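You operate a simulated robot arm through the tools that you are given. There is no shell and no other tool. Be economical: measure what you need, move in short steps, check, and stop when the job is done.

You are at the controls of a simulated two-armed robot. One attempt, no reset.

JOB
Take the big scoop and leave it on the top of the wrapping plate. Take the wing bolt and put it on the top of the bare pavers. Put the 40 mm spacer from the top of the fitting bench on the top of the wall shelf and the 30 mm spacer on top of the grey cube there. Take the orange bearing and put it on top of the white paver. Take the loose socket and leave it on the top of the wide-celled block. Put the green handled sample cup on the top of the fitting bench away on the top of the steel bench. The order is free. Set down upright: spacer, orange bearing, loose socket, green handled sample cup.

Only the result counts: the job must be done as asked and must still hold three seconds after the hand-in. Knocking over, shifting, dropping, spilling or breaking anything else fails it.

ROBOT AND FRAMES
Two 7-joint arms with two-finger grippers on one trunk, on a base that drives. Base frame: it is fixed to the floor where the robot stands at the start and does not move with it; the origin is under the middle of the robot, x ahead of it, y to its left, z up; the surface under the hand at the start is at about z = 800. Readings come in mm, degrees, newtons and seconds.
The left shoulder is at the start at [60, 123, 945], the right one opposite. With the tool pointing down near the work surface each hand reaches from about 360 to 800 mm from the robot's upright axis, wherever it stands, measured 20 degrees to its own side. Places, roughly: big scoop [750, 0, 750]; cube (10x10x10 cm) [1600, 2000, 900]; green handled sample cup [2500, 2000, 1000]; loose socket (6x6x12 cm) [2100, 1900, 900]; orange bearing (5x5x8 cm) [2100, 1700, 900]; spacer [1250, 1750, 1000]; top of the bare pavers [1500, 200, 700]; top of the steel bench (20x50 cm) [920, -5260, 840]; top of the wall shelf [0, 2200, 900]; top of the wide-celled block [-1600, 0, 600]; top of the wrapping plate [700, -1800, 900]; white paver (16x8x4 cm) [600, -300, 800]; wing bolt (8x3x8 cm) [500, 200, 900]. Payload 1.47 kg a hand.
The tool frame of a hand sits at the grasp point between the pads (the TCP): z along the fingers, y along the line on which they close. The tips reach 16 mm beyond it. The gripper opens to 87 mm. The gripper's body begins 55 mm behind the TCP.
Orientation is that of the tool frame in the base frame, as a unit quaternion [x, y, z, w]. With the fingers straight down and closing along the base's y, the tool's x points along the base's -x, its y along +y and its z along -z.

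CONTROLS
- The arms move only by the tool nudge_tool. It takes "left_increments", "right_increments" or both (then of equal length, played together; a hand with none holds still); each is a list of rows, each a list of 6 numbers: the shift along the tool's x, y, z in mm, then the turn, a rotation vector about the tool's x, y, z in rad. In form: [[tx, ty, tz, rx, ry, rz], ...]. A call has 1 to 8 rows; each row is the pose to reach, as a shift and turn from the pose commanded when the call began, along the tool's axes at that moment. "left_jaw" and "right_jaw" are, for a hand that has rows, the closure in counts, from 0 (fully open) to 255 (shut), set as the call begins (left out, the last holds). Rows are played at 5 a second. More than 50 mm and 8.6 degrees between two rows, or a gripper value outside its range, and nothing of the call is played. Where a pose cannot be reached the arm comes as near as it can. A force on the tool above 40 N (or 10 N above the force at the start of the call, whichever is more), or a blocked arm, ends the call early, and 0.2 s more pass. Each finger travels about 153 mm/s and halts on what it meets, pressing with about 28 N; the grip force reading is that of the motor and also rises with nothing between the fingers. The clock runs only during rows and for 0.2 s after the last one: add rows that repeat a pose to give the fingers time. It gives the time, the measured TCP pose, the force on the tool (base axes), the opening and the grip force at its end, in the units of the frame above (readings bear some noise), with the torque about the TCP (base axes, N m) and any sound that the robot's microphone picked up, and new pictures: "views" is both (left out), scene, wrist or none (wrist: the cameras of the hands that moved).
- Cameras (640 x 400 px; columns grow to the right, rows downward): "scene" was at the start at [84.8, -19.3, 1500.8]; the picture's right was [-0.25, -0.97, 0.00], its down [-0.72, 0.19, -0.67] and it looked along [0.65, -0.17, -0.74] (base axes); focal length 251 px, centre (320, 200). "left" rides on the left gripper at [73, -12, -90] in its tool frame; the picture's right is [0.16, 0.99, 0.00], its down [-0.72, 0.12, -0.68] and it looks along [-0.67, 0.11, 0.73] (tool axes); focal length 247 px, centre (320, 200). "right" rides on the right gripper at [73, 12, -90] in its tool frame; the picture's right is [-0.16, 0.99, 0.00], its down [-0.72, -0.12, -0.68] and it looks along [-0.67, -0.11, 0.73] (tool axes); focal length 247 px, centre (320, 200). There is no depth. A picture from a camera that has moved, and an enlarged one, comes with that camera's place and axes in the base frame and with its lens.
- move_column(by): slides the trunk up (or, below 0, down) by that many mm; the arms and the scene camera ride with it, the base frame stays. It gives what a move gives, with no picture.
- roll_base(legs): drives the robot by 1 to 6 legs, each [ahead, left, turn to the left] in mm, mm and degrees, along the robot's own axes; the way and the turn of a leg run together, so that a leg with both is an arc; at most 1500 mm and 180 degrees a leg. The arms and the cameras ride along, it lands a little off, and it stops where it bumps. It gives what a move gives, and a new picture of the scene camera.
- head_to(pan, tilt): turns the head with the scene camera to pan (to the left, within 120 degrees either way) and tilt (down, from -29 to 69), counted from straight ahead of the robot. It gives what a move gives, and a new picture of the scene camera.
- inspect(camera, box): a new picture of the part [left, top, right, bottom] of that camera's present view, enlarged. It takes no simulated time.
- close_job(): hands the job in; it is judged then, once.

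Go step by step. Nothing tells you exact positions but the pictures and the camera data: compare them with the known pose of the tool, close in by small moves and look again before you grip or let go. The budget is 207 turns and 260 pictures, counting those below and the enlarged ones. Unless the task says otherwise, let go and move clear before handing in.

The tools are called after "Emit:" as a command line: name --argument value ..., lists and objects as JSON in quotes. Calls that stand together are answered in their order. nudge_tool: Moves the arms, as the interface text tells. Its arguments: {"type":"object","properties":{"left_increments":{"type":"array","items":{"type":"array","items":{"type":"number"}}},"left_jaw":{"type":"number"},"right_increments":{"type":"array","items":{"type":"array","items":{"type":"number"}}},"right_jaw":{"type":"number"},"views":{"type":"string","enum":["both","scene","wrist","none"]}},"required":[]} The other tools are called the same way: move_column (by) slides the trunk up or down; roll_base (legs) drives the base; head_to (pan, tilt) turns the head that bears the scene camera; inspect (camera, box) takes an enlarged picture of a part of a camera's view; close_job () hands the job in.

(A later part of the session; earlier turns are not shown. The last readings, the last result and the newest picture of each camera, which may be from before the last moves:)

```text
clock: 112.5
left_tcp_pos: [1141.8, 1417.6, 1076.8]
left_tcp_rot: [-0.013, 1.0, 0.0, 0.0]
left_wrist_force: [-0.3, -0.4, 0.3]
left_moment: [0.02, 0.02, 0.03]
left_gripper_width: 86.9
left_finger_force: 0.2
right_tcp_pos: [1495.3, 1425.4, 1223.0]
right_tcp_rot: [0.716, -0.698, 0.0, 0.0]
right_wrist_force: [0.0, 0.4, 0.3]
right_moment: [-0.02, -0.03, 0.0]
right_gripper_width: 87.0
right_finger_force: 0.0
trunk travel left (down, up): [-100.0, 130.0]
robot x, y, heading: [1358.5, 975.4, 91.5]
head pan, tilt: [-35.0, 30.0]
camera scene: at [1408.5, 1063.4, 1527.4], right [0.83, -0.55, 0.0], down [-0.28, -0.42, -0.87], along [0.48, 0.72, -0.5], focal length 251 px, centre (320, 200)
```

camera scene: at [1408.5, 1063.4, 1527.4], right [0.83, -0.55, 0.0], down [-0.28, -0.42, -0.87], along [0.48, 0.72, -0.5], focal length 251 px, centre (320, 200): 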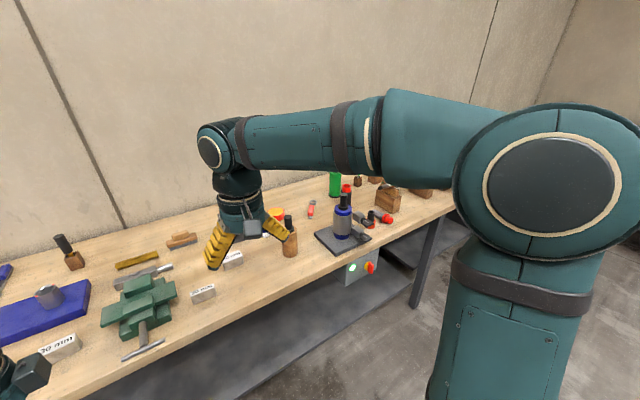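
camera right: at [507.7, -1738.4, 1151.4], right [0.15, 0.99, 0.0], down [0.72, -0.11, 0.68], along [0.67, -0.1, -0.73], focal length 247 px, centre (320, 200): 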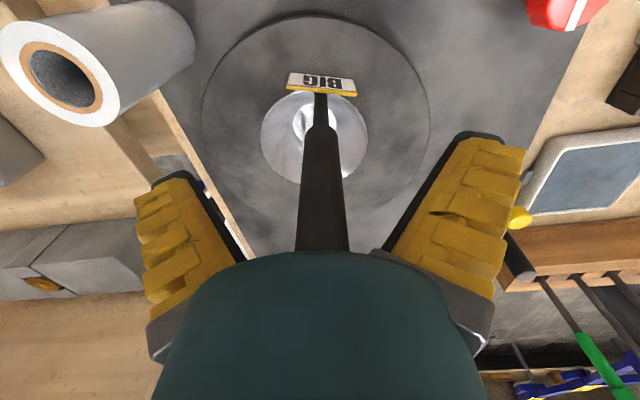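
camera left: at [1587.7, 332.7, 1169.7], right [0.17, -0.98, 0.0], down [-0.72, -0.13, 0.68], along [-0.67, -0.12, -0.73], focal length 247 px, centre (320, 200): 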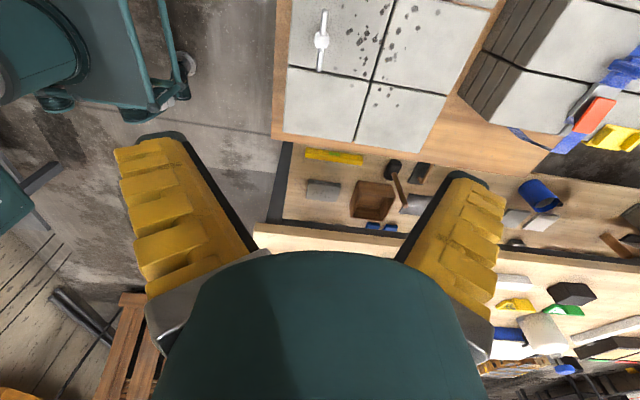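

I see three labelled spacers on the fitting bench and the grey cube. I read the labels close up.

Emit:
inspect --camera "scene" --box '[20, 230, 270, 380]'

Emit:
head_to --pan 0 --tilt 40

Emit:
inspect --camera "scene" --box '[180, 150, 460, 320]'

```text
2.56 times, centred on (145, 305) of scene
camera zoom: at [1408.5, 1063.4, 1527.4], right [0.83, -0.55, 0.0], down [-0.28, -0.42, -0.87], along [0.48, 0.72, -0.5], focal length 642 px, centre (768, -69)
```

zoom: 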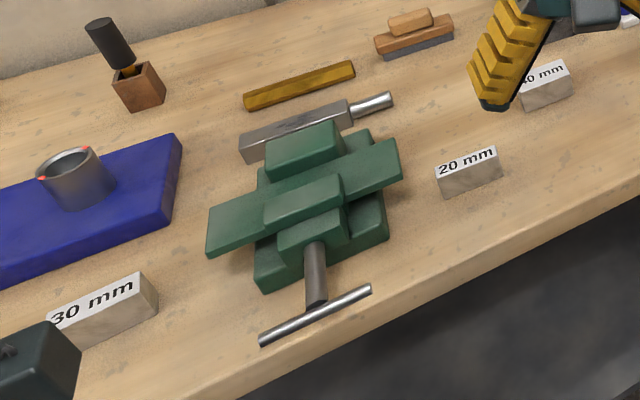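

```text
clock: 113.5
left_tcp_pos: [1142.3, 1416.6, 1077.0]
left_tcp_rot: [-0.013, 1.0, 0.001, 0.001]
left_wrist_force: [0.5, -0.2, -0.4]
left_moment: [0.02, -0.01, -0.01]
left_gripper_width: 86.7
left_finger_force: 0.2
right_tcp_pos: [1497.3, 1425.0, 1222.6]
right_tcp_rot: [0.717, -0.697, 0.001, -0.001]
right_wrist_force: [-0.2, 0.1, -0.2]
right_moment: [0.01, -0.01, -0.03]
right_gripper_width: 87.1
right_finger_force: 0.0
trunk travel left (down, up): [-100.0, 130.0]
robot x, y, heading: [1361.5, 978.5, 91.6]
head pan, tilt: [0.0, 40.0]
camera scene: at [1356.5, 1073.0, 1512.1], right [1.0, 0.03, 0.0], down [0.02, -0.64, -0.77], along [-0.02, 0.77, -0.64], focal length 251 px, centre (320, 200)
```

scene: 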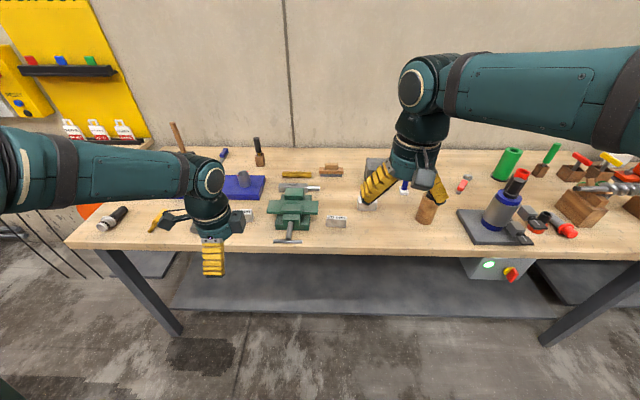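

```text
2.29 times, centred on (320, 235) of scene
camera zoom: at [1356.5, 1073.0, 1512.1], right [1.0, 0.03, 0.0], down [0.02, -0.64, -0.77], along [-0.02, 0.77, -0.64], focal length 574 px, centre (320, 120)
```

zoom: 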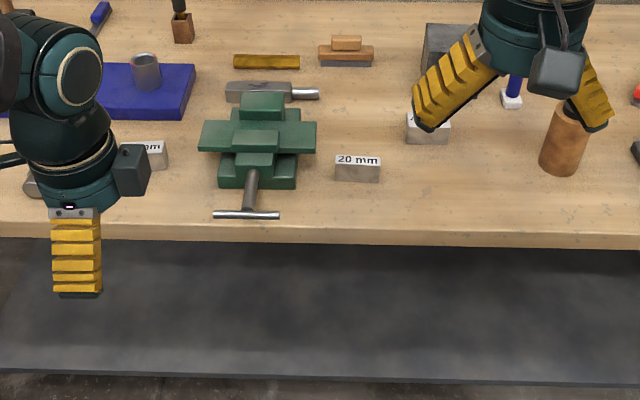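

The 30 mm spacer is behind the left hand (~(1075, 1737)), the 40 mm one behind the right (~(1519, 1825)), the cube near (1566, 1965). I turn the right hand 90° so both close along y, and edge closer.

Emit:
nudge_tool --right_increments '[[0, 0, 0, 0, 0, -0.145], [0, 0, 0, 0, 0, -0.29], [0, 0, 0, 0, 0, -0.435], [0, 0, 0, 0, 0, -0.58], [0, 0, 0, 0, 0, -0.725], [0, 0, 0, 0, 0, -0.87], [0, 0, 0, 0, 0, -1.015], [0, 0, 0, 0, 0, -1.16]]' --views "none"

Emit:
nudge_tool --right_increments '[[0, 0, 0, 0, 0, -0.137], [0, 0, 0, 0, 0, -0.274], [0, 0, 0, 0, 0, -0.411], [0, 0, 0, 0, 0, -0.411]]' --views "none"

Emit:
roll_base --legs '[[110, 60, -1.5]]'

Emit:
inspect --camera "left" --box '[0, 0, 640, 400]'

Emit:
inspect --camera "right" --box '[0, 0, 640, 400]'

```text
clock: 115.3
left_tcp_pos: [1143.2, 1417.3, 1077.6]
left_tcp_rot: [-0.013, 1.0, 0.0, -0.001]
left_wrist_force: [-0.5, 0.0, 0.3]
left_moment: [0.0, -0.05, -0.01]
left_gripper_width: 87.0
left_finger_force: 0.0
right_tcp_pos: [1497.1, 1425.0, 1223.7]
right_tcp_rot: [0.982, -0.19, 0.0, 0.0]
right_wrist_force: [0.9, -0.1, -0.1]
right_moment: [-0.02, -0.01, -0.05]
right_gripper_width: 87.1
right_finger_force: 0.1
trunk travel left (down, up): [-100.0, 130.0]
robot x, y, heading: [1362.0, 973.7, 91.5]
head pan, tilt: [0.0, 40.0]
```

```text
clock: 116.3
left_tcp_pos: [1143.1, 1417.9, 1078.0]
left_tcp_rot: [-0.014, 1.0, 0.001, 0.0]
left_wrist_force: [-0.6, 0.2, 0.6]
left_moment: [-0.01, -0.01, 0.0]
left_gripper_width: 87.2
left_finger_force: 0.1
right_tcp_pos: [1496.9, 1425.0, 1224.3]
right_tcp_rot: [1.0, 0.013, 0.0, 0.0]
right_wrist_force: [-0.1, 0.0, 0.5]
right_moment: [0.02, 0.01, 0.04]
right_gripper_width: 87.1
right_finger_force: 0.0
trunk travel left (down, up): [-100.0, 130.0]
robot x, y, heading: [1360.3, 975.6, 91.4]
head pan, tilt: [0.0, 40.0]
```

```text
clock: 117.5
left_tcp_pos: [1090.0, 1530.9, 1077.2]
left_tcp_rot: [-0.001, 1.0, -0.001, 0.001]
left_wrist_force: [-1.0, -0.2, 0.0]
left_moment: [-0.05, 0.0, 0.03]
left_gripper_width: 87.0
left_finger_force: 0.1
right_tcp_pos: [1442.7, 1530.5, 1223.1]
right_tcp_rot: [1.0, 0.001, 0.0, 0.001]
right_wrist_force: [-0.9, 0.8, -0.3]
right_moment: [-0.04, -0.03, -0.01]
right_gripper_width: 87.0
right_finger_force: 0.1
trunk travel left (down, up): [-100.0, 130.0]
robot x, y, heading: [1298.8, 1084.8, 90.1]
head pan, tilt: [0.0, 40.0]
camera scene: at [1295.6, 1181.8, 1511.9], right [1.0, 0.0, 0.0], down [0.0, -0.64, -0.77], along [0.0, 0.77, -0.64], focal length 251 px, centre (320, 200)
```

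scene: 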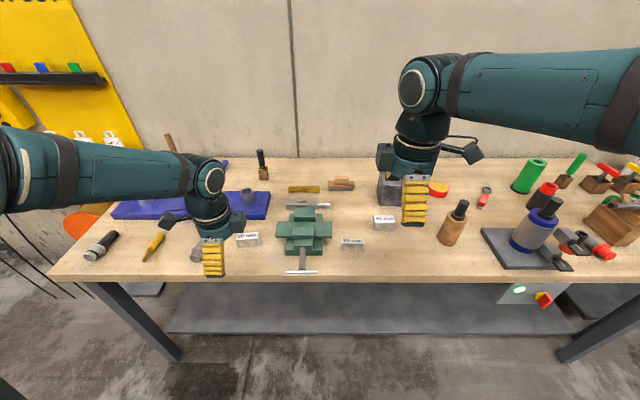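

```text
1.00 times, centred on (320, 200) of left (not enlarged: the box is as wide or as high as the picture)
camera zoom: at [1018.0, 1519.7, 1166.7], right [-0.16, 0.99, 0.0], down [0.72, 0.12, 0.68], along [0.67, 0.11, -0.73], focal length 247 px, centre (320, 200)
```

zoom: 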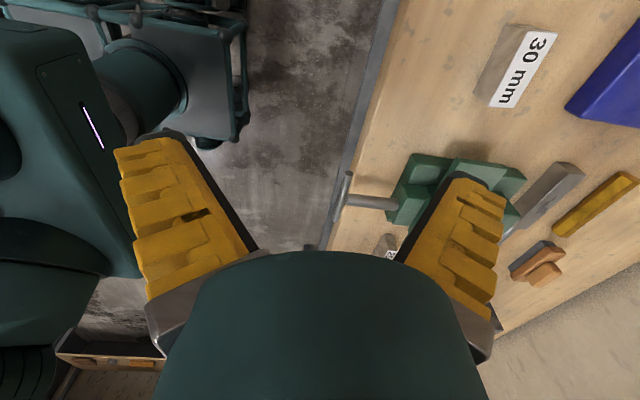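

```text
1.00 times, centred on (320, 200) of right (not enlarged: the box is as wide or as high as the picture)
camera zoom: at [1517.3, 1518.7, 1312.9], right [-0.16, -0.99, 0.0], down [-0.72, 0.11, 0.68], along [-0.67, 0.1, -0.73], focal length 247 px, centre (320, 200)
```

zoom: 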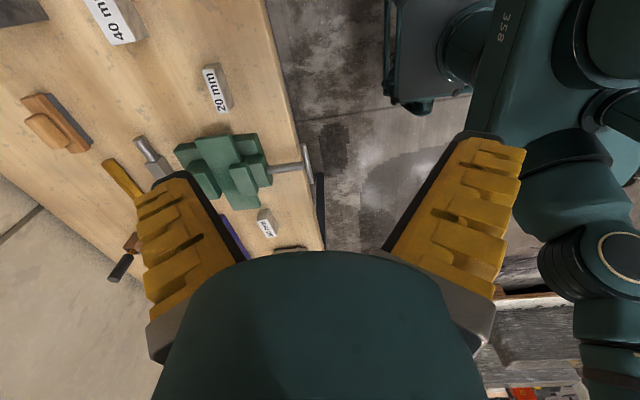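

The bench top is at about z 850 with its edge at y ≈ 1600. I advance 150 mm so that both spacers and the cube are in reach.

Emit:
roll_base --legs '[[150, 0, 0]]'

Emit:
nudge_tool --left_increments '[[30, 20, 0, 0, 0, 0], [33, 40, 20, 0, 0, 0], [33, 60, 40, 0, 0, 0], [33, 60, 40, 0, 0, 0]]' --right_increments '[[25, -45, 30, 0, 0, 0], [50, -90, 60, 0, 0, 0], [75, -130, 90, 0, 0, 0], [80, -135, 120, 0, 0, 0]]'

```text
clock: 118.9
left_tcp_pos: [1092.1, 1680.3, 1076.5]
left_tcp_rot: [0.0, 1.0, -0.001, 0.001]
left_wrist_force: [0.0, 0.3, -0.4]
left_moment: [-0.03, 0.01, 0.01]
left_gripper_width: 86.8
left_finger_force: 0.1
right_tcp_pos: [1445.7, 1680.9, 1223.5]
right_tcp_rot: [1.0, 0.0, 0.0, 0.0]
right_wrist_force: [-0.7, 0.8, -0.4]
right_moment: [-0.05, -0.02, 0.03]
right_gripper_width: 87.2
right_finger_force: 0.0
trunk travel left (down, up): [-100.0, 130.0]
robot x, y, heading: [1293.7, 1237.9, 90.0]
head pan, tilt: [0.0, 40.0]
camera scene: at [1296.3, 1332.1, 1511.9], right [1.0, 0.0, 0.0], down [0.0, -0.64, -0.77], along [0.0, 0.77, -0.64], focal length 251 px, centre (320, 200)
```

scene: 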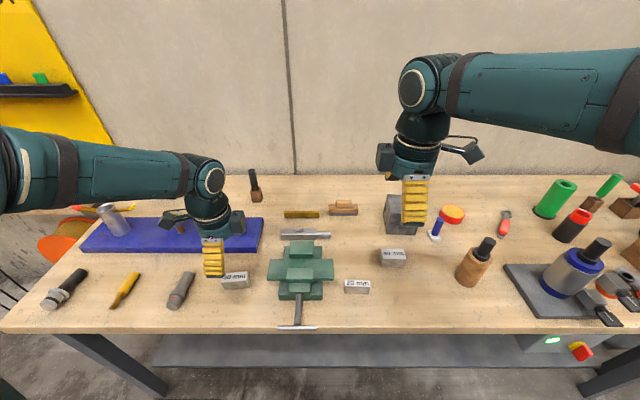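

```text
refused: row 1 steps farther than a row can; nothing moved
```

Emit:
nudge_tool --left_increments '[[20, 15, 0, 0, 0, 0], [33, 30, 20, 0, 0, 0], [33, 45, 40, 0, 0, 0], [33, 60, 40, 0, 0, 0], [33, 60, 40, 0, 0, 0]]' --right_increments '[[20, -30, 20, 0, 0, 0], [40, -60, 45, 0, 0, 0], [60, -90, 70, 0, 0, 0], [76, -120, 95, 0, 0, 0], [76, -142, 120, 0, 0, 0]]'

```text
clock: 120.1
left_tcp_pos: [1058.2, 1742.5, 1039.7]
left_tcp_rot: [0.0, 1.0, 0.0, 0.0]
left_wrist_force: [0.3, -0.1, -0.1]
left_moment: [-0.03, 0.02, 0.03]
left_gripper_width: 87.1
left_finger_force: 0.1
right_tcp_pos: [1522.0, 1818.5, 1103.0]
right_tcp_rot: [1.0, 0.0, 0.001, 0.0]
right_wrist_force: [0.7, 0.8, -0.9]
right_moment: [-0.03, 0.0, -0.01]
right_gripper_width: 87.1
right_finger_force: 0.0
trunk travel left (down, up): [-100.0, 130.0]
robot x, y, heading: [1299.3, 1233.3, 89.9]
head pan, tilt: [0.0, 40.0]
camera scene: at [1296.2, 1331.5, 1511.9], right [1.0, 0.0, 0.0], down [0.0, -0.64, -0.77], along [0.0, 0.77, -0.64], focal length 251 px, centre (320, 200)
camera right: at [1594.1, 1807.6, 1192.3], right [-0.16, -0.99, 0.0], down [-0.72, 0.12, 0.68], along [-0.67, 0.11, -0.73], focal length 247 px, centre (320, 200)
camera left: at [985.7, 1732.1, 1128.2], right [-0.16, 0.99, 0.0], down [0.72, 0.12, 0.68], along [0.67, 0.11, -0.73], focal length 247 px, centre (320, 200)
```

scene: 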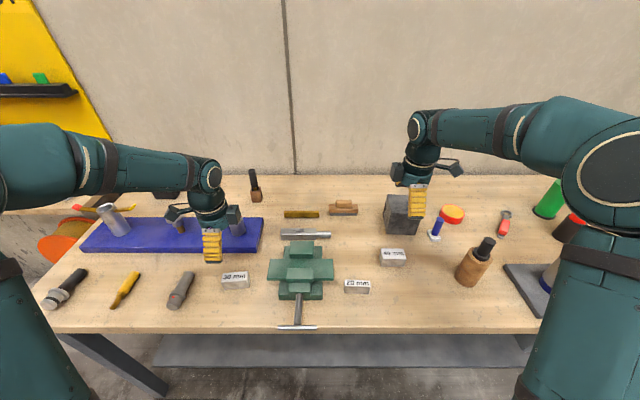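
right: 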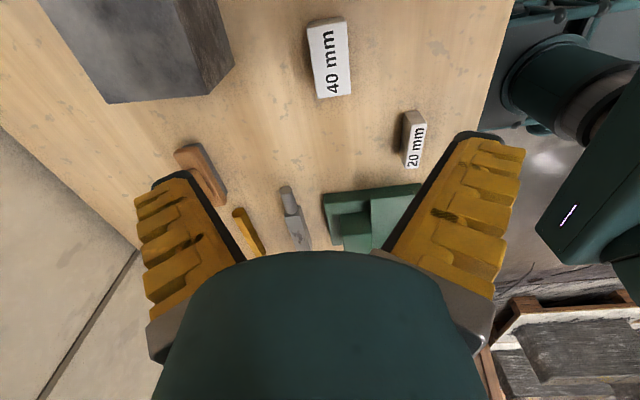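
left: 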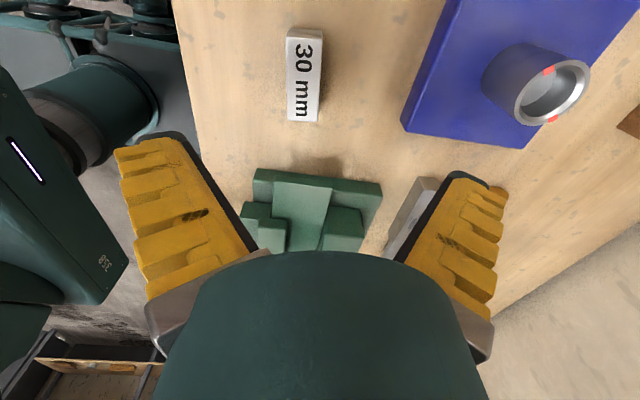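

Spacer tops: 30 mm at about (1057, 1730, ~895), 40 mm at (1521, 1808, ~891). I correct and lower part way.

Emit:
nudge_tool --left_increments '[[1, -12, 20, 0, 0, 0], [1, -12, 60, 0, 0, 0], [1, -12, 100, 0, 0, 0], [1, -12, 110, 0, 0, 0], [1, -12, 110, 0, 0, 0]]' --right_increments '[[-1, 10, 40, 0, 0, 0], [-1, 10, 85, 0, 0, 0], [-1, 10, 130, 0, 0, 0], [-1, 10, 170, 0, 0, 0], [-1, 10, 170, 0, 0, 0]]'

```text
clock: 121.3
left_tcp_pos: [1055.9, 1730.4, 926.1]
left_tcp_rot: [0.0, 1.0, 0.0, 0.0]
left_wrist_force: [0.3, -0.6, -0.7]
left_moment: [0.01, 0.02, 0.01]
left_gripper_width: 86.8
left_finger_force: 0.1
right_tcp_pos: [1523.7, 1811.5, 931.7]
right_tcp_rot: [1.0, 0.0, 0.0, 0.0]
right_wrist_force: [0.3, 0.6, 0.2]
right_moment: [-0.03, 0.0, 0.01]
right_gripper_width: 87.2
right_finger_force: 0.1
trunk travel left (down, up): [-100.0, 130.0]
robot x, y, heading: [1298.2, 1233.6, 90.0]
head pan, tilt: [0.0, 40.0]
camera scene: at [1296.1, 1330.3, 1512.1], right [1.0, 0.0, 0.0], down [0.0, -0.64, -0.77], along [0.0, 0.77, -0.64], focal length 251 px, centre (320, 200)
camera right: at [1596.8, 1800.2, 1021.4], right [-0.16, -0.99, 0.0], down [-0.72, 0.12, 0.68], along [-0.67, 0.11, -0.73], focal length 247 px, centre (320, 200)
camera left: at [984.0, 1718.7, 1015.5], right [-0.16, 0.99, 0.0], down [0.72, 0.12, 0.68], along [0.67, 0.11, -0.73], focal length 247 px, centre (320, 200)
```

scene: 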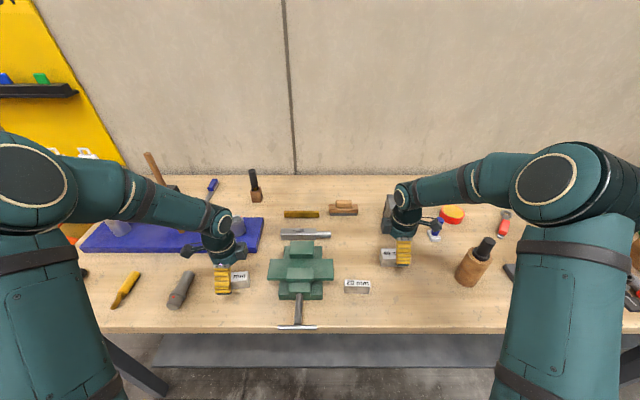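
right: 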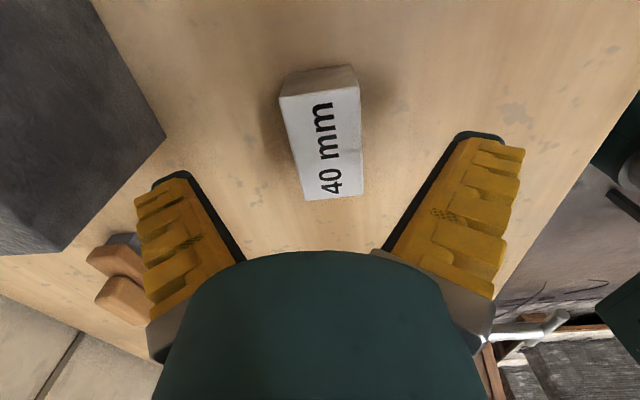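
left: 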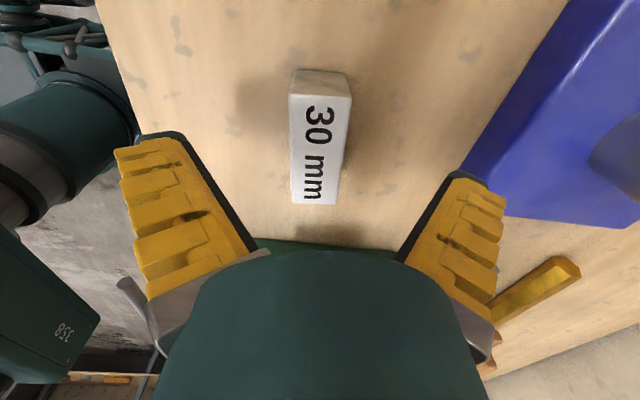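

Both spacers are centred between the fingers. I lower to about z 889.

Emit:
nudge_tool --left_increments '[[0, 0, 15, 0, 0, 0], [0, 0, 30, 0, 0, 0], [0, 0, 37, 0, 0, 0], [0, 0, 37, 0, 0, 0]]' --right_increments '[[0, 1, 15, 0, 0, 0], [0, 2, 30, 0, 0, 0], [0, 2, 42, 0, 0, 0], [0, 2, 42, 0, 0, 0]]'

```text
clock: 122.3
left_tcp_pos: [1056.3, 1728.5, 890.2]
left_tcp_rot: [0.001, 1.0, 0.001, 0.0]
left_wrist_force: [-0.8, -0.4, -0.2]
left_moment: [0.0, 0.0, 0.02]
left_gripper_width: 86.7
left_finger_force: 0.0
right_tcp_pos: [1521.7, 1809.0, 891.6]
right_tcp_rot: [1.0, 0.0, 0.0, 0.0]
right_wrist_force: [-0.7, 0.0, -1.1]
right_moment: [0.03, 0.01, 0.0]
right_gripper_width: 87.0
right_finger_force: 0.0
trunk travel left (down, up): [-100.0, 130.0]
robot x, y, heading: [1296.7, 1235.1, 90.0]
head pan, tilt: [0.0, 40.0]
camera scene: at [1296.3, 1330.5, 1512.1], right [1.0, 0.0, 0.0], down [0.0, -0.64, -0.77], along [0.0, 0.77, -0.64], focal length 251 px, centre (320, 200)
camera right: at [1594.3, 1798.1, 981.4], right [-0.16, -0.99, 0.0], down [-0.72, 0.12, 0.68], along [-0.67, 0.11, -0.73], focal length 247 px, centre (320, 200)
camera left: at [984.4, 1717.9, 980.3], right [-0.16, 0.99, 0.0], down [0.72, 0.12, 0.68], along [0.67, 0.11, -0.73], focal length 247 px, centre (320, 200)
```

scene: 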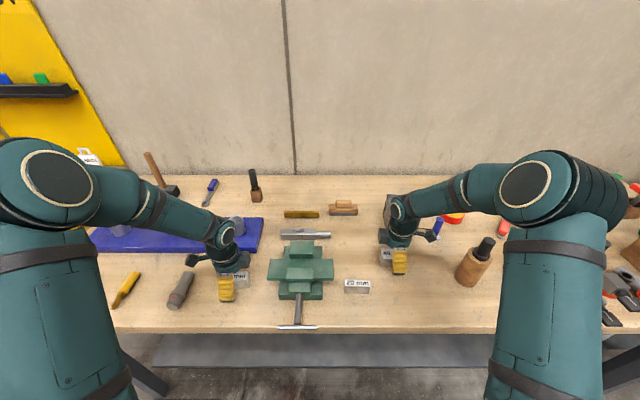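
right: 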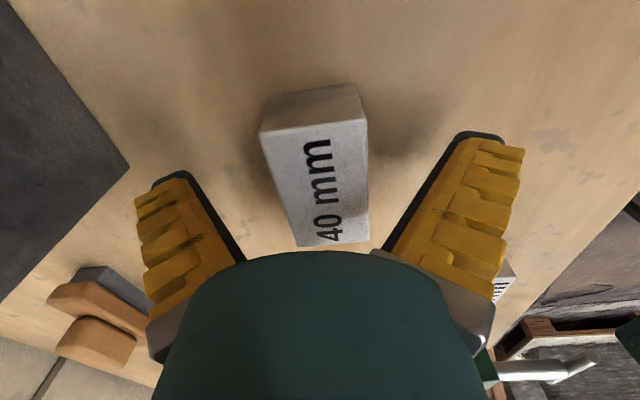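
left: 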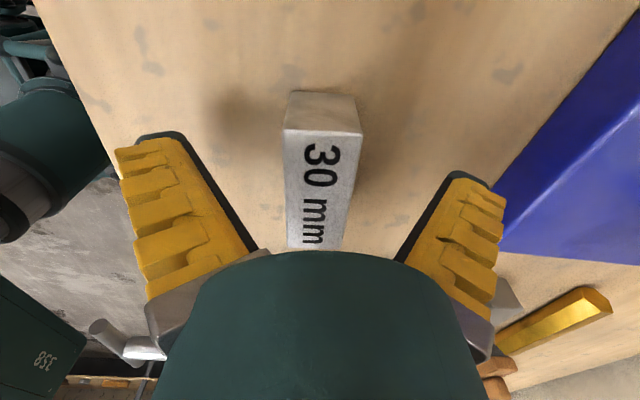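

Emit:
nudge_tool --left_increments '[[0, 0, 4, 0, 0, 0], [0, 0, 6, 0, 0, 0], [0, 0, 6, 0, 0, 0]]' --right_increments '[[0, 0, 4, 0, 0, 0], [0, 0, 6, 0, 0, 0], [0, 0, 6, 0, 0, 0]]' --views "none"

Emit:
nudge_tool --left_increments '[[0, 0, 0, 0, 0, 0], [0, 0, 0, 0, 0, 0], [0, 0, 0, 0, 0, 0]]' --right_increments '[[0, 0, 0, 0, 0, 0], [0, 0, 0, 0, 0, 0], [0, 0, 0, 0, 0, 0]]' --left_jaw 255 --right_jaw 255 --views "wrist"

```text
clock: 123.1
left_tcp_pos: [1057.0, 1728.2, 884.1]
left_tcp_rot: [0.001, 1.0, 0.0, 0.0]
left_wrist_force: [0.0, 0.9, 0.1]
left_moment: [-0.02, 0.01, -0.02]
left_gripper_width: 87.0
left_finger_force: 0.1
right_tcp_pos: [1520.5, 1810.0, 885.1]
right_tcp_rot: [1.0, 0.0, 0.0, 0.0]
right_wrist_force: [0.0, 0.2, -0.7]
right_moment: [-0.02, -0.04, -0.01]
right_gripper_width: 87.4
right_finger_force: 0.0
trunk travel left (down, up): [-100.0, 130.0]
robot x, y, heading: [1298.5, 1233.7, 89.9]
head pan, tilt: [0.0, 40.0]
```

```text
clock: 123.9
left_tcp_pos: [1057.6, 1728.5, 885.7]
left_tcp_rot: [0.0, 1.0, 0.0, 0.0]
left_wrist_force: [-1.3, -0.4, 10.9]
left_moment: [0.03, -0.09, 0.03]
left_gripper_width: 23.9
left_finger_force: 28.2
right_tcp_pos: [1520.3, 1808.7, 886.7]
right_tcp_rot: [1.0, 0.0, 0.0, -0.001]
right_wrist_force: [-0.5, 1.0, 2.6]
right_moment: [-0.06, -0.08, 0.0]
right_gripper_width: 35.1
right_finger_force: 27.9
trunk travel left (down, up): [-100.0, 130.0]
robot x, y, heading: [1296.9, 1234.2, 90.2]
head pan, tilt: [0.0, 40.0]
camera right: at [1593.2, 1796.6, 976.1], right [-0.16, -0.99, 0.0], down [-0.72, 0.11, 0.68], along [-0.67, 0.11, -0.73], focal length 247 px, centre (320, 200)
camera left: at [984.7, 1718.0, 975.5], right [-0.16, 0.99, 0.0], down [0.72, 0.11, 0.68], along [0.67, 0.11, -0.73], focal length 247 px, centre (320, 200)
```

right: 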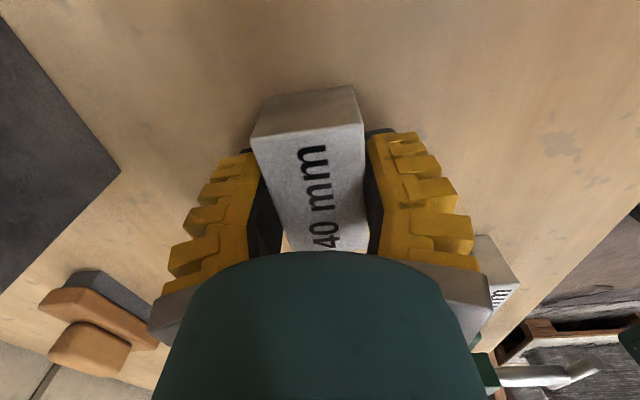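
left: 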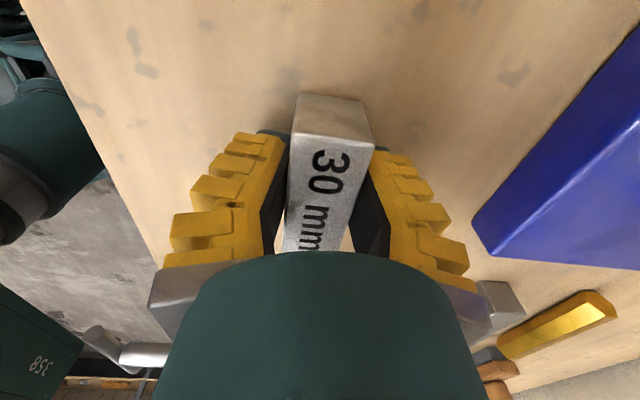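

Both are gripped. I lift them.

Emit:
nudge_tool --left_increments '[[0, 0, -20, 0, 0, 0], [0, 0, -60, 0, 0, 0], [0, 0, -100, 0, 0, 0], [0, 0, -145, 0, 0, 0], [0, 0, -190, 0, 0, 0], [0, 0, -190, 0, 0, 0]]' --right_increments '[[0, 0, -20, 0, 0, 0], [0, 0, -60, 0, 0, 0], [0, 0, -100, 0, 0, 0], [0, 0, -145, 0, 0, 0], [0, 0, -190, 0, 0, 0], [0, 0, -190, 0, 0, 0]]'

```text
clock: 125.3
left_tcp_pos: [1055.2, 1728.1, 1078.9]
left_tcp_rot: [0.0, 1.0, -0.001, -0.001]
left_wrist_force: [0.1, -0.2, -2.5]
left_moment: [-0.07, 0.05, 0.02]
left_gripper_width: 20.8
left_finger_force: 27.9
right_tcp_pos: [1515.7, 1807.0, 1073.7]
right_tcp_rot: [1.0, 0.0, 0.0, 0.001]
right_wrist_force: [-0.7, -0.3, -3.1]
right_moment: [-0.02, -0.03, 0.01]
right_gripper_width: 34.9
right_finger_force: 28.2
trunk travel left (down, up): [-100.0, 130.0]
robot x, y, heading: [1299.7, 1235.1, 89.9]
head pan, tilt: [0.0, 40.0]
camera scene: at [1296.3, 1332.0, 1511.8], right [1.0, 0.0, 0.0], down [0.0, -0.64, -0.77], along [0.0, 0.77, -0.64], focal length 251 px, centre (320, 200)
camera right: at [1588.7, 1795.9, 1164.2], right [-0.16, -0.99, 0.0], down [-0.72, 0.12, 0.68], along [-0.67, 0.11, -0.73], focal length 247 px, centre (320, 200)
camera left: at [982.6, 1717.2, 1168.0], right [-0.16, 0.99, 0.0], down [0.72, 0.12, 0.68], along [0.67, 0.11, -0.73], focal length 247 px, centre (320, 200)
```

scene: 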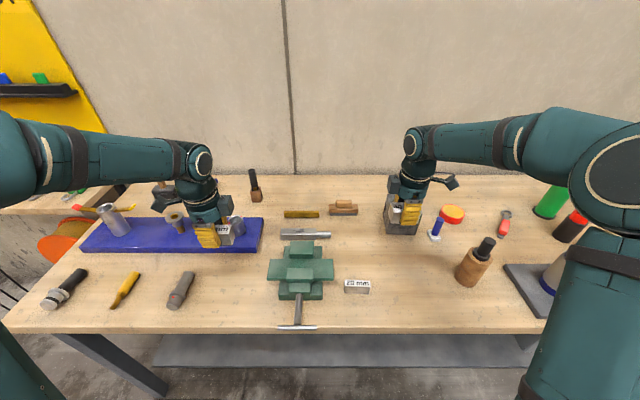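
right: 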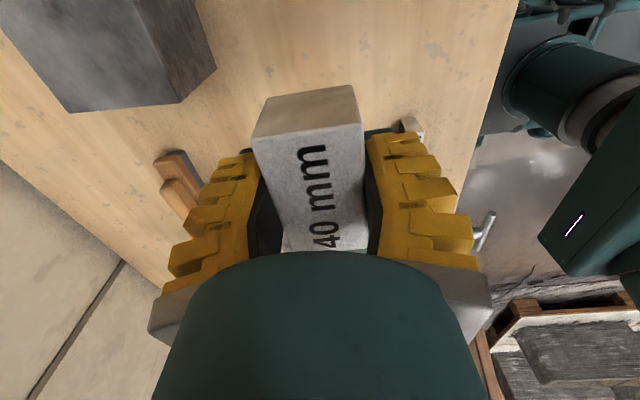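
left: 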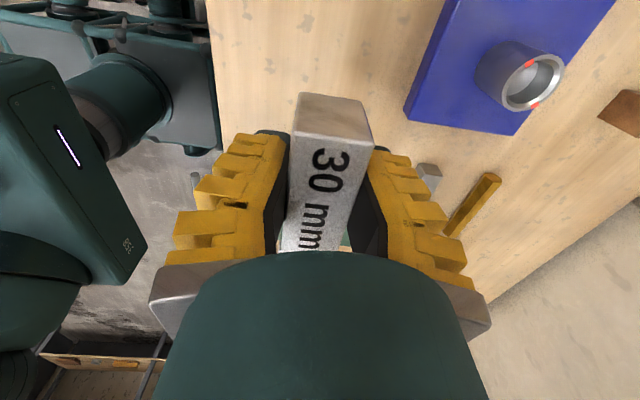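

Both spacers are up. I raise and pull in the right hand, raise the trunk, and shift right so the left hand reaches the cube.

Emit:
nudge_tool --right_increments '[[0, 25, -35, 0, 0, 0], [0, 55, -65, 0, 0, 0], [0, 85, -95, 0, 0, 0], [0, 120, -120, 0, 0, 0], [0, 155, -130, 0, 0, 0]]' --views "none"

Emit:
move_column --by 100

Emit:
roll_base --legs '[[0, -490, 0]]'

Emit:
head_to --pan 10 --tilt 40

Emit:
inspect --camera "left" --box '[0, 0, 640, 400]'

```text
clock: 126.5
left_tcp_pos: [1055.0, 1724.0, 1079.1]
left_tcp_rot: [0.0, 1.0, 0.0, 0.0]
left_wrist_force: [-0.3, 0.5, -1.9]
left_moment: [-0.01, 0.03, 0.02]
left_gripper_width: 20.7
left_finger_force: 28.3
right_tcp_pos: [1518.8, 1651.2, 1206.9]
right_tcp_rot: [1.0, 0.001, 0.0, 0.0]
right_wrist_force: [0.0, -0.2, -3.0]
right_moment: [-0.01, -0.01, -0.01]
right_gripper_width: 34.8
right_finger_force: 27.7
trunk travel left (down, up): [-100.0, 130.0]
robot x, y, heading: [1298.9, 1241.4, 90.2]
head pan, tilt: [0.0, 40.0]
```

```text
clock: 127.8
left_tcp_pos: [1054.6, 1726.5, 1179.6]
left_tcp_rot: [0.0, 1.0, 0.0, 0.0]
left_wrist_force: [-0.3, 0.6, -2.1]
left_moment: [0.01, -0.03, 0.01]
left_gripper_width: 20.9
left_finger_force: 28.0
right_tcp_pos: [1518.3, 1652.0, 1306.4]
right_tcp_rot: [1.0, 0.0, 0.0, -0.001]
right_wrist_force: [-0.2, 0.3, -3.4]
right_moment: [0.0, 0.0, 0.02]
right_gripper_width: 34.9
right_finger_force: 27.3
trunk travel left (down, up): [-200.0, 30.0]
robot x, y, heading: [1297.5, 1233.5, 89.7]
head pan, tilt: [0.0, 40.0]
```

```text
clock: 132.7
left_tcp_pos: [1548.5, 1727.2, 1178.6]
left_tcp_rot: [0.002, 1.0, -0.001, 0.001]
left_wrist_force: [-0.8, 0.3, -1.4]
left_moment: [0.01, 0.03, -0.03]
left_gripper_width: 21.0
left_finger_force: 28.1
right_tcp_pos: [2012.0, 1651.8, 1307.4]
right_tcp_rot: [1.0, -0.002, 0.0, 0.0]
right_wrist_force: [-0.2, -0.5, -2.6]
right_moment: [0.0, -0.01, 0.01]
right_gripper_width: 34.7
right_finger_force: 28.5
trunk travel left (down, up): [-200.0, 30.0]
robot x, y, heading: [1787.5, 1234.4, 89.6]
head pan, tilt: [0.0, 40.0]
camera scene: at [1789.2, 1330.5, 1612.0], right [1.0, 0.0, 0.0], down [0.0, -0.64, -0.77], along [0.0, 0.77, -0.64], focal length 251 px, centre (320, 200)
```

scene: 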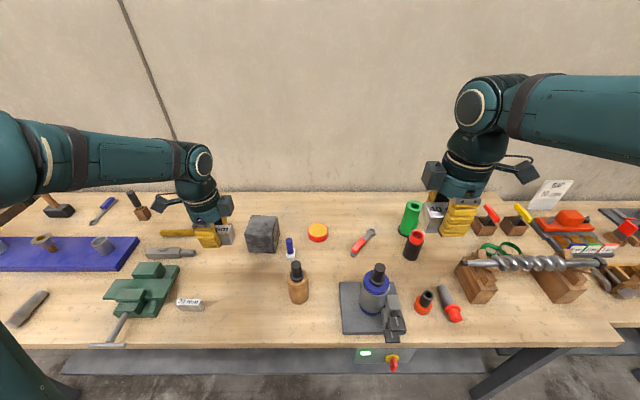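

```text
clock: 133.4
left_tcp_pos: [1550.1, 1726.9, 1177.6]
left_tcp_rot: [0.002, 1.0, 0.0, 0.0]
left_wrist_force: [-0.6, -0.6, -2.3]
left_moment: [0.0, -0.04, 0.02]
left_gripper_width: 21.0
left_finger_force: 28.1
right_tcp_pos: [2011.3, 1651.5, 1307.1]
right_tcp_rot: [1.0, -0.002, 0.0, 0.0]
right_wrist_force: [0.1, -0.3, -3.2]
right_moment: [0.0, -0.03, -0.03]
right_gripper_width: 34.8
right_finger_force: 28.1
trunk travel left (down, up): [-200.0, 30.0]
robot x, y, heading: [1787.0, 1233.2, 90.0]
head pan, tilt: [10.0, 40.0]
camera scene: at [1774.3, 1329.3, 1612.0], right [0.99, 0.17, 0.0], down [0.11, -0.63, -0.77], along [-0.13, 0.75, -0.64], focal length 251 px, centre (320, 200)
```

scene: 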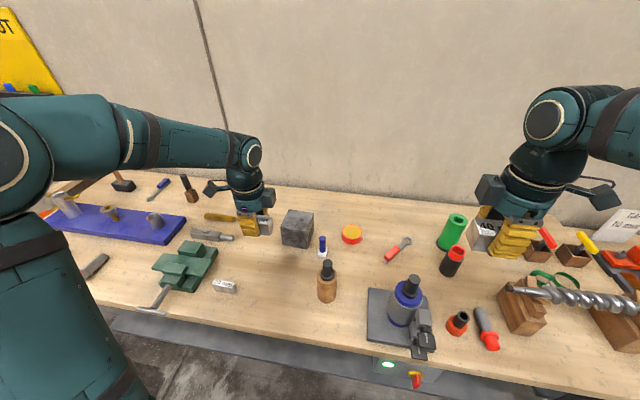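

```text
1.00 times, centred on (320, 200) of left (not enlarged: the box is as wide or as high as the picture)
camera zoom: at [1476.6, 1717.1, 1268.0], right [-0.15, 0.99, 0.0], down [0.72, 0.11, 0.68], along [0.67, 0.1, -0.73], focal length 247 px, centre (320, 200)
```

zoom: 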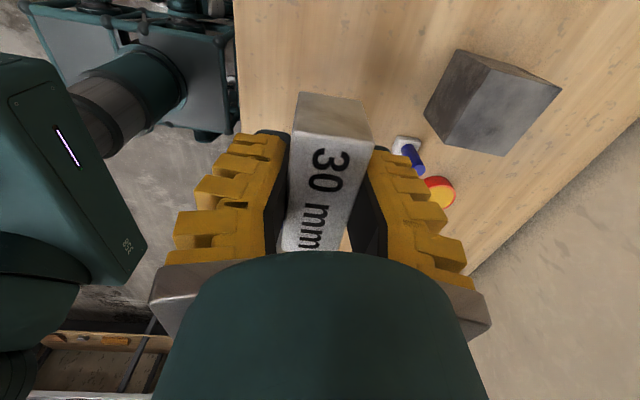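

Cube top centre ≈ (1577, 1968, 958). I move the left hand over it.

Emit:
nudge_tool --left_increments '[[-5, 45, 0, 0, 0, 0], [-12, 90, 0, 0, 0, 0], [-20, 135, 0, 0, 0, 0], [-27, 180, 0, 0, 0, 0], [-27, 220, 20, 0, 0, 0], [-27, 241, 55, 0, 0, 0], [-27, 241, 95, 0, 0, 0], [-27, 241, 115, 0, 0, 0]]'

Emit:
inspect --camera "scene" --box '[220, 180, 380, 280]'

```text
clock: 135.2
left_tcp_pos: [1575.4, 1970.0, 1062.0]
left_tcp_rot: [0.001, 1.0, 0.0, 0.0]
left_wrist_force: [0.7, -0.4, -1.6]
left_moment: [0.03, -0.01, -0.02]
left_gripper_width: 20.5
left_finger_force: 28.3
right_tcp_pos: [2012.8, 1651.2, 1307.0]
right_tcp_rot: [1.0, -0.002, 0.0, 0.001]
right_wrist_force: [-0.4, 0.9, -3.7]
right_moment: [-0.01, 0.0, 0.01]
right_gripper_width: 34.6
right_finger_force: 28.4
trunk travel left (down, up): [-200.0, 30.0]
robot x, y, heading: [1790.3, 1233.6, 89.8]
head pan, tilt: [10.0, 40.0]
camera scene: at [1774.5, 1330.0, 1612.0], right [0.99, 0.17, 0.0], down [0.11, -0.63, -0.77], along [-0.13, 0.75, -0.64], focal length 251 px, centre (320, 200)
camera left: at [1502.6, 1959.0, 1152.5], right [-0.15, 0.99, 0.0], down [0.72, 0.11, 0.68], along [0.67, 0.1, -0.73], focal length 247 px, centre (320, 200)
```

scene: 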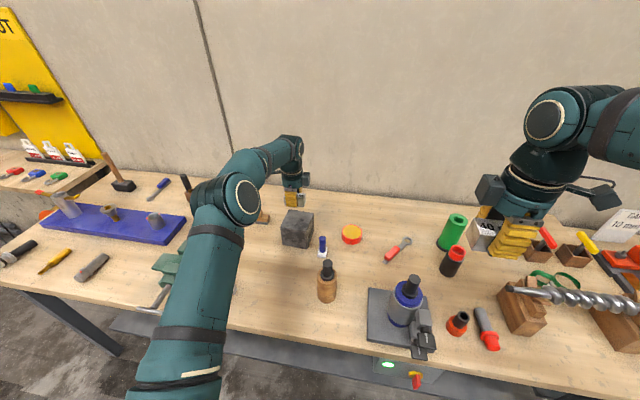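
left: 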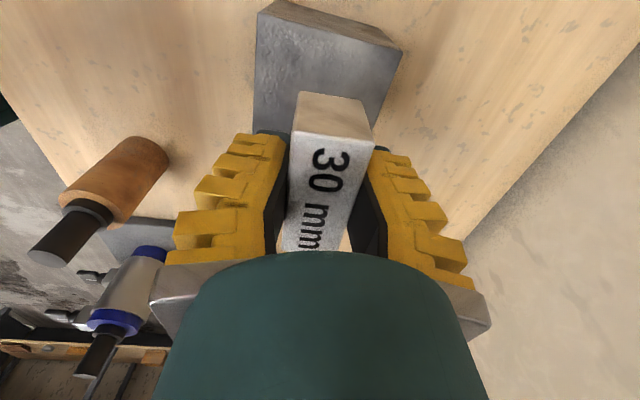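

```text
4.00 times, centred on (300, 230) of scene
camera zoom: at [1774.5, 1330.0, 1612.0], right [0.99, 0.17, 0.0], down [0.11, -0.63, -0.77], along [-0.13, 0.75, -0.64], focal length 1004 px, centre (400, 80)
```

zoom: 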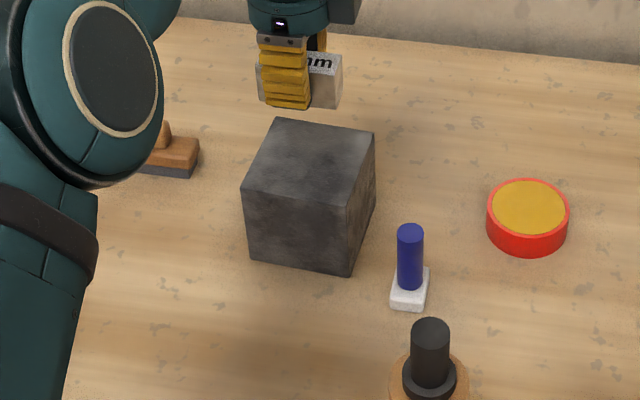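

The spacer sits about 10 mm off toward +x in the hand; I shift accordingly and lower to near the cube top.

Emit:
nudge_tool --left_increments '[[8, 0, 30, 0, 0, 0], [8, 0, 55, 0, 0, 0], [8, 0, 66, 0, 0, 0], [8, 0, 66, 0, 0, 0]]' --views "wrist"

Emit:
inspect --camera "scene" --box '[240, 180, 340, 260]'

```text
clock: 136.2
left_tcp_pos: [1567.5, 1970.4, 995.0]
left_tcp_rot: [0.002, 1.0, 0.0, 0.0]
left_wrist_force: [-0.3, 0.0, -2.5]
left_moment: [0.02, 0.01, 0.0]
left_gripper_width: 20.9
left_finger_force: 28.3
right_tcp_pos: [2012.3, 1650.5, 1305.6]
right_tcp_rot: [1.0, -0.002, 0.0, 0.0]
right_wrist_force: [-0.1, -0.8, -2.7]
right_moment: [0.01, 0.02, -0.05]
right_gripper_width: 34.6
right_finger_force: 27.4
trunk travel left (down, up): [-200.0, 30.0]
robot x, y, heading: [1790.1, 1236.5, 89.8]
head pan, tilt: [10.0, 40.0]
camera left: at [1495.3, 1959.6, 1084.9], right [-0.15, 0.99, 0.0], down [0.72, 0.11, 0.68], along [0.67, 0.1, -0.73], focal length 247 px, centre (320, 200)
```

left: 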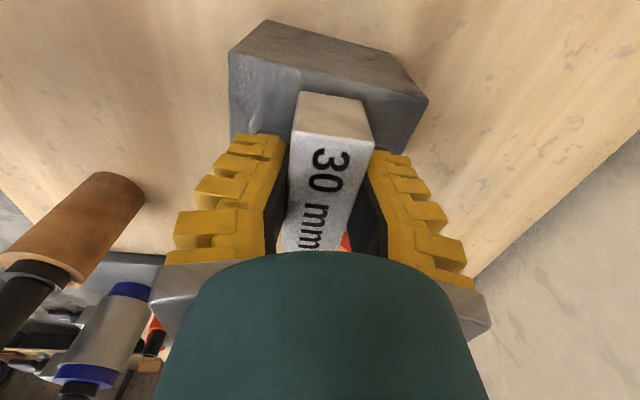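

```text
5.00 times, centred on (290, 220) of scene
camera zoom: at [1774.5, 1329.4, 1612.0], right [0.99, 0.17, 0.0], down [0.11, -0.63, -0.77], along [-0.13, 0.75, -0.64], focal length 1255 px, centre (470, 100)
```

zoom: 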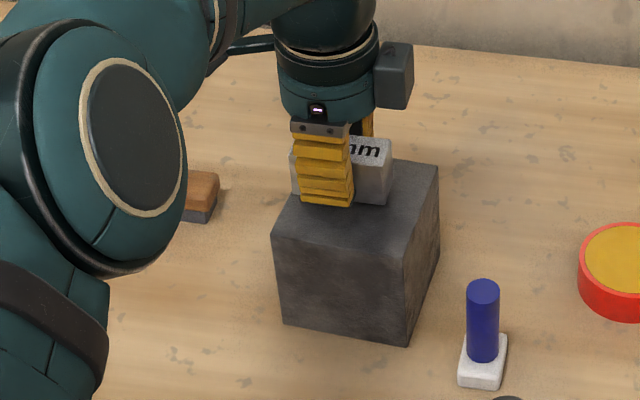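

Emit:
nudge_tool --left_increments '[[-9, -3, 0, 0, 0, 0], [-9, -3, 3, 0, 0, 0], [-9, -3, 6, 0, 0, 0], [-9, -3, 8, 0, 0, 0], [-9, -3, 8, 0, 0, 0]]' --views "none"

Emit:
inspect --camera "scene" --box '[240, 180, 340, 260]'

```text
clock: 137.4
left_tcp_pos: [1576.8, 1965.8, 988.8]
left_tcp_rot: [0.002, 1.0, 0.0, 0.0]
left_wrist_force: [-0.8, -1.1, -2.4]
left_moment: [0.01, 0.02, 0.02]
left_gripper_width: 20.4
left_finger_force: 28.3
right_tcp_pos: [2012.6, 1651.5, 1305.3]
right_tcp_rot: [1.0, -0.002, 0.0, 0.001]
right_wrist_force: [0.2, -0.6, -2.0]
right_moment: [0.02, 0.02, 0.02]
right_gripper_width: 34.8
right_finger_force: 28.2
trunk travel left (down, up): [-200.0, 30.0]
robot x, y, heading: [1790.5, 1235.9, 89.9]
head pan, tilt: [10.0, 40.0]
```

```text
5.00 times, centred on (290, 220) of scene
camera zoom: at [1774.4, 1329.3, 1612.0], right [0.99, 0.17, 0.0], down [0.11, -0.63, -0.77], along [-0.13, 0.75, -0.64], focal length 1255 px, centre (470, 100)
```

zoom: 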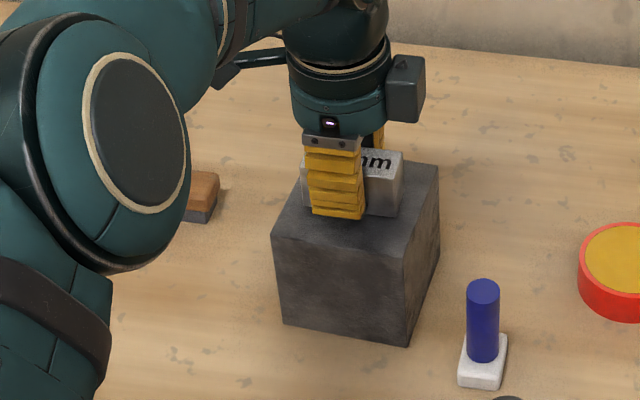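

Emit:
nudge_tool --left_increments '[[0, 0, 2, 0, 0, 0], [0, 0, 4, 0, 0, 0], [0, 0, 6, 0, 0, 0], [0, 0, 6, 0, 0, 0]]' --views "none"

```text
clock: 138.4
left_tcp_pos: [1576.8, 1966.6, 985.9]
left_tcp_rot: [0.002, 1.0, 0.003, 0.0]
left_wrist_force: [-2.1, 3.3, 13.9]
left_moment: [0.06, -0.21, 0.04]
left_gripper_width: 24.9
left_finger_force: 27.3
right_tcp_pos: [2012.1, 1650.1, 1307.6]
right_tcp_rot: [1.0, -0.001, -0.001, 0.0]
right_wrist_force: [-0.3, -0.9, -2.9]
right_moment: [-0.04, -0.01, 0.02]
right_gripper_width: 34.9
right_finger_force: 28.0
trunk travel left (down, up): [-200.0, 30.0]
robot x, y, heading: [1790.6, 1233.6, 90.1]
head pan, tilt: [10.0, 40.0]
```

Contact. I ease and open the left hand.

Emit:
nudge_tool --left_increments '[[0, 0, -1, 0, 0, 0], [0, 0, -1, 0, 0, 0]]' --views "none"

Emit:
nudge_tool --left_increments '[[0, 0, 0, 0, 0, 0], [0, 0, 0, 0, 0, 0], [0, 0, 0, 0, 0, 0]]' --left_jaw 0 --views "wrist"

Emit:
inspect --camera "scene" --box '[240, 180, 340, 260]'

```text
clock: 139.0
left_tcp_pos: [1576.2, 1965.3, 985.7]
left_tcp_rot: [0.002, 1.0, 0.001, -0.001]
left_wrist_force: [-3.1, 5.2, 12.9]
left_moment: [0.06, -0.01, 0.03]
left_gripper_width: 24.9
left_finger_force: 28.2
right_tcp_pos: [2012.1, 1651.4, 1306.6]
right_tcp_rot: [1.0, -0.001, 0.0, 0.0]
right_wrist_force: [0.3, 0.0, -3.0]
right_moment: [-0.02, 0.0, -0.01]
right_gripper_width: 34.8
right_finger_force: 28.8
trunk travel left (down, up): [-200.0, 30.0]
robot x, y, heading: [1792.7, 1231.9, 89.8]
head pan, tilt: [10.0, 40.0]
```

```text
clock: 139.8
left_tcp_pos: [1576.9, 1965.5, 984.4]
left_tcp_rot: [0.001, 1.0, 0.0, -0.001]
left_wrist_force: [-0.3, 0.2, -0.6]
left_moment: [0.03, 0.0, 0.04]
left_gripper_width: 87.0
left_finger_force: 0.0
right_tcp_pos: [2012.7, 1651.2, 1306.8]
right_tcp_rot: [1.0, -0.001, 0.0, -0.001]
right_wrist_force: [0.8, 0.2, -2.2]
right_moment: [-0.05, 0.0, 0.01]
right_gripper_width: 34.8
right_finger_force: 27.5
trunk travel left (down, up): [-200.0, 30.0]
robot x, y, heading: [1790.6, 1233.3, 89.7]
head pan, tilt: [10.0, 40.0]
camera left: at [1505.0, 1955.3, 1074.2], right [-0.15, 0.99, 0.0], down [0.72, 0.11, 0.68], along [0.67, 0.1, -0.73], focal length 247 px, centre (320, 200)
```

left: 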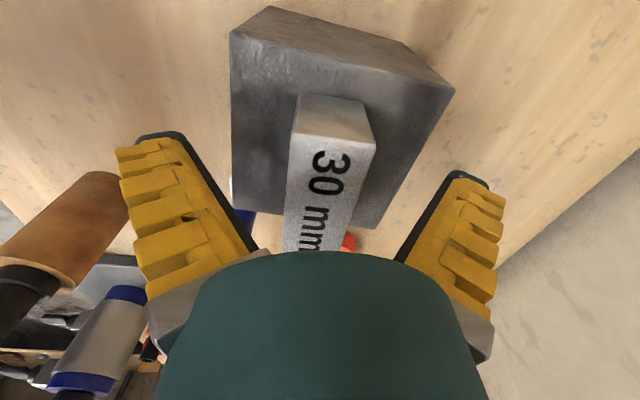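

```text
5.00 times, centred on (290, 220) of scene
camera zoom: at [1774.4, 1329.1, 1612.0], right [0.99, 0.17, 0.0], down [0.11, -0.63, -0.77], along [-0.13, 0.75, -0.64], focal length 1255 px, centre (470, 100)
```

zoom: 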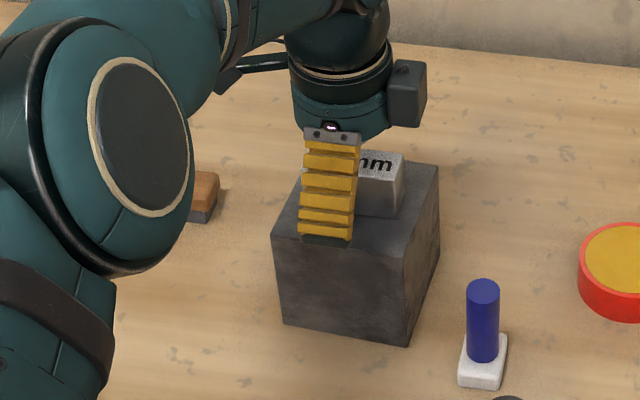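

The spacer is on the cube. I lift the left hand.

Emit:
nudge_tool --left_increments '[[0, 0, -20, 0, 0, 0], [0, 0, -60, 0, 0, 0], [0, 0, -105, 0, 0, 0], [0, -30, -140, 0, 0, 0], [0, -75, -150, 0, 0, 0], [0, -120, -150, 0, 0, 0], [0, -165, -150, 0, 0, 0], [0, -210, -150, 0, 0, 0]]' --views "none"

Emit:
inspect --camera "scene" --box '[240, 180, 340, 260]'

```text
clock: 141.6
left_tcp_pos: [1580.4, 1755.6, 1135.9]
left_tcp_rot: [0.001, 1.0, 0.0, -0.001]
left_wrist_force: [-0.8, -0.6, 0.5]
left_moment: [-0.01, 0.02, 0.01]
left_gripper_width: 87.2
left_finger_force: 0.0
right_tcp_pos: [2012.9, 1649.2, 1306.8]
right_tcp_rot: [1.0, -0.002, 0.001, 0.0]
right_wrist_force: [0.6, -0.1, -2.2]
right_moment: [0.06, 0.0, -0.04]
right_gripper_width: 35.0
right_finger_force: 27.7
trunk travel left (down, up): [-200.0, 30.0]
robot x, y, heading: [1792.6, 1235.6, 89.8]
head pan, tilt: [10.0, 40.0]
```

```text
5.00 times, centred on (290, 220) of scene
camera zoom: at [1774.4, 1327.5, 1612.1], right [0.99, 0.17, 0.0], down [0.11, -0.63, -0.77], along [-0.13, 0.76, -0.64], focal length 1255 px, centre (470, 100)
```

zoom: 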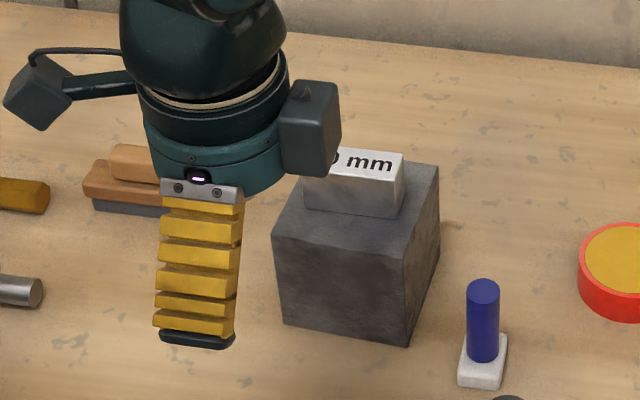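

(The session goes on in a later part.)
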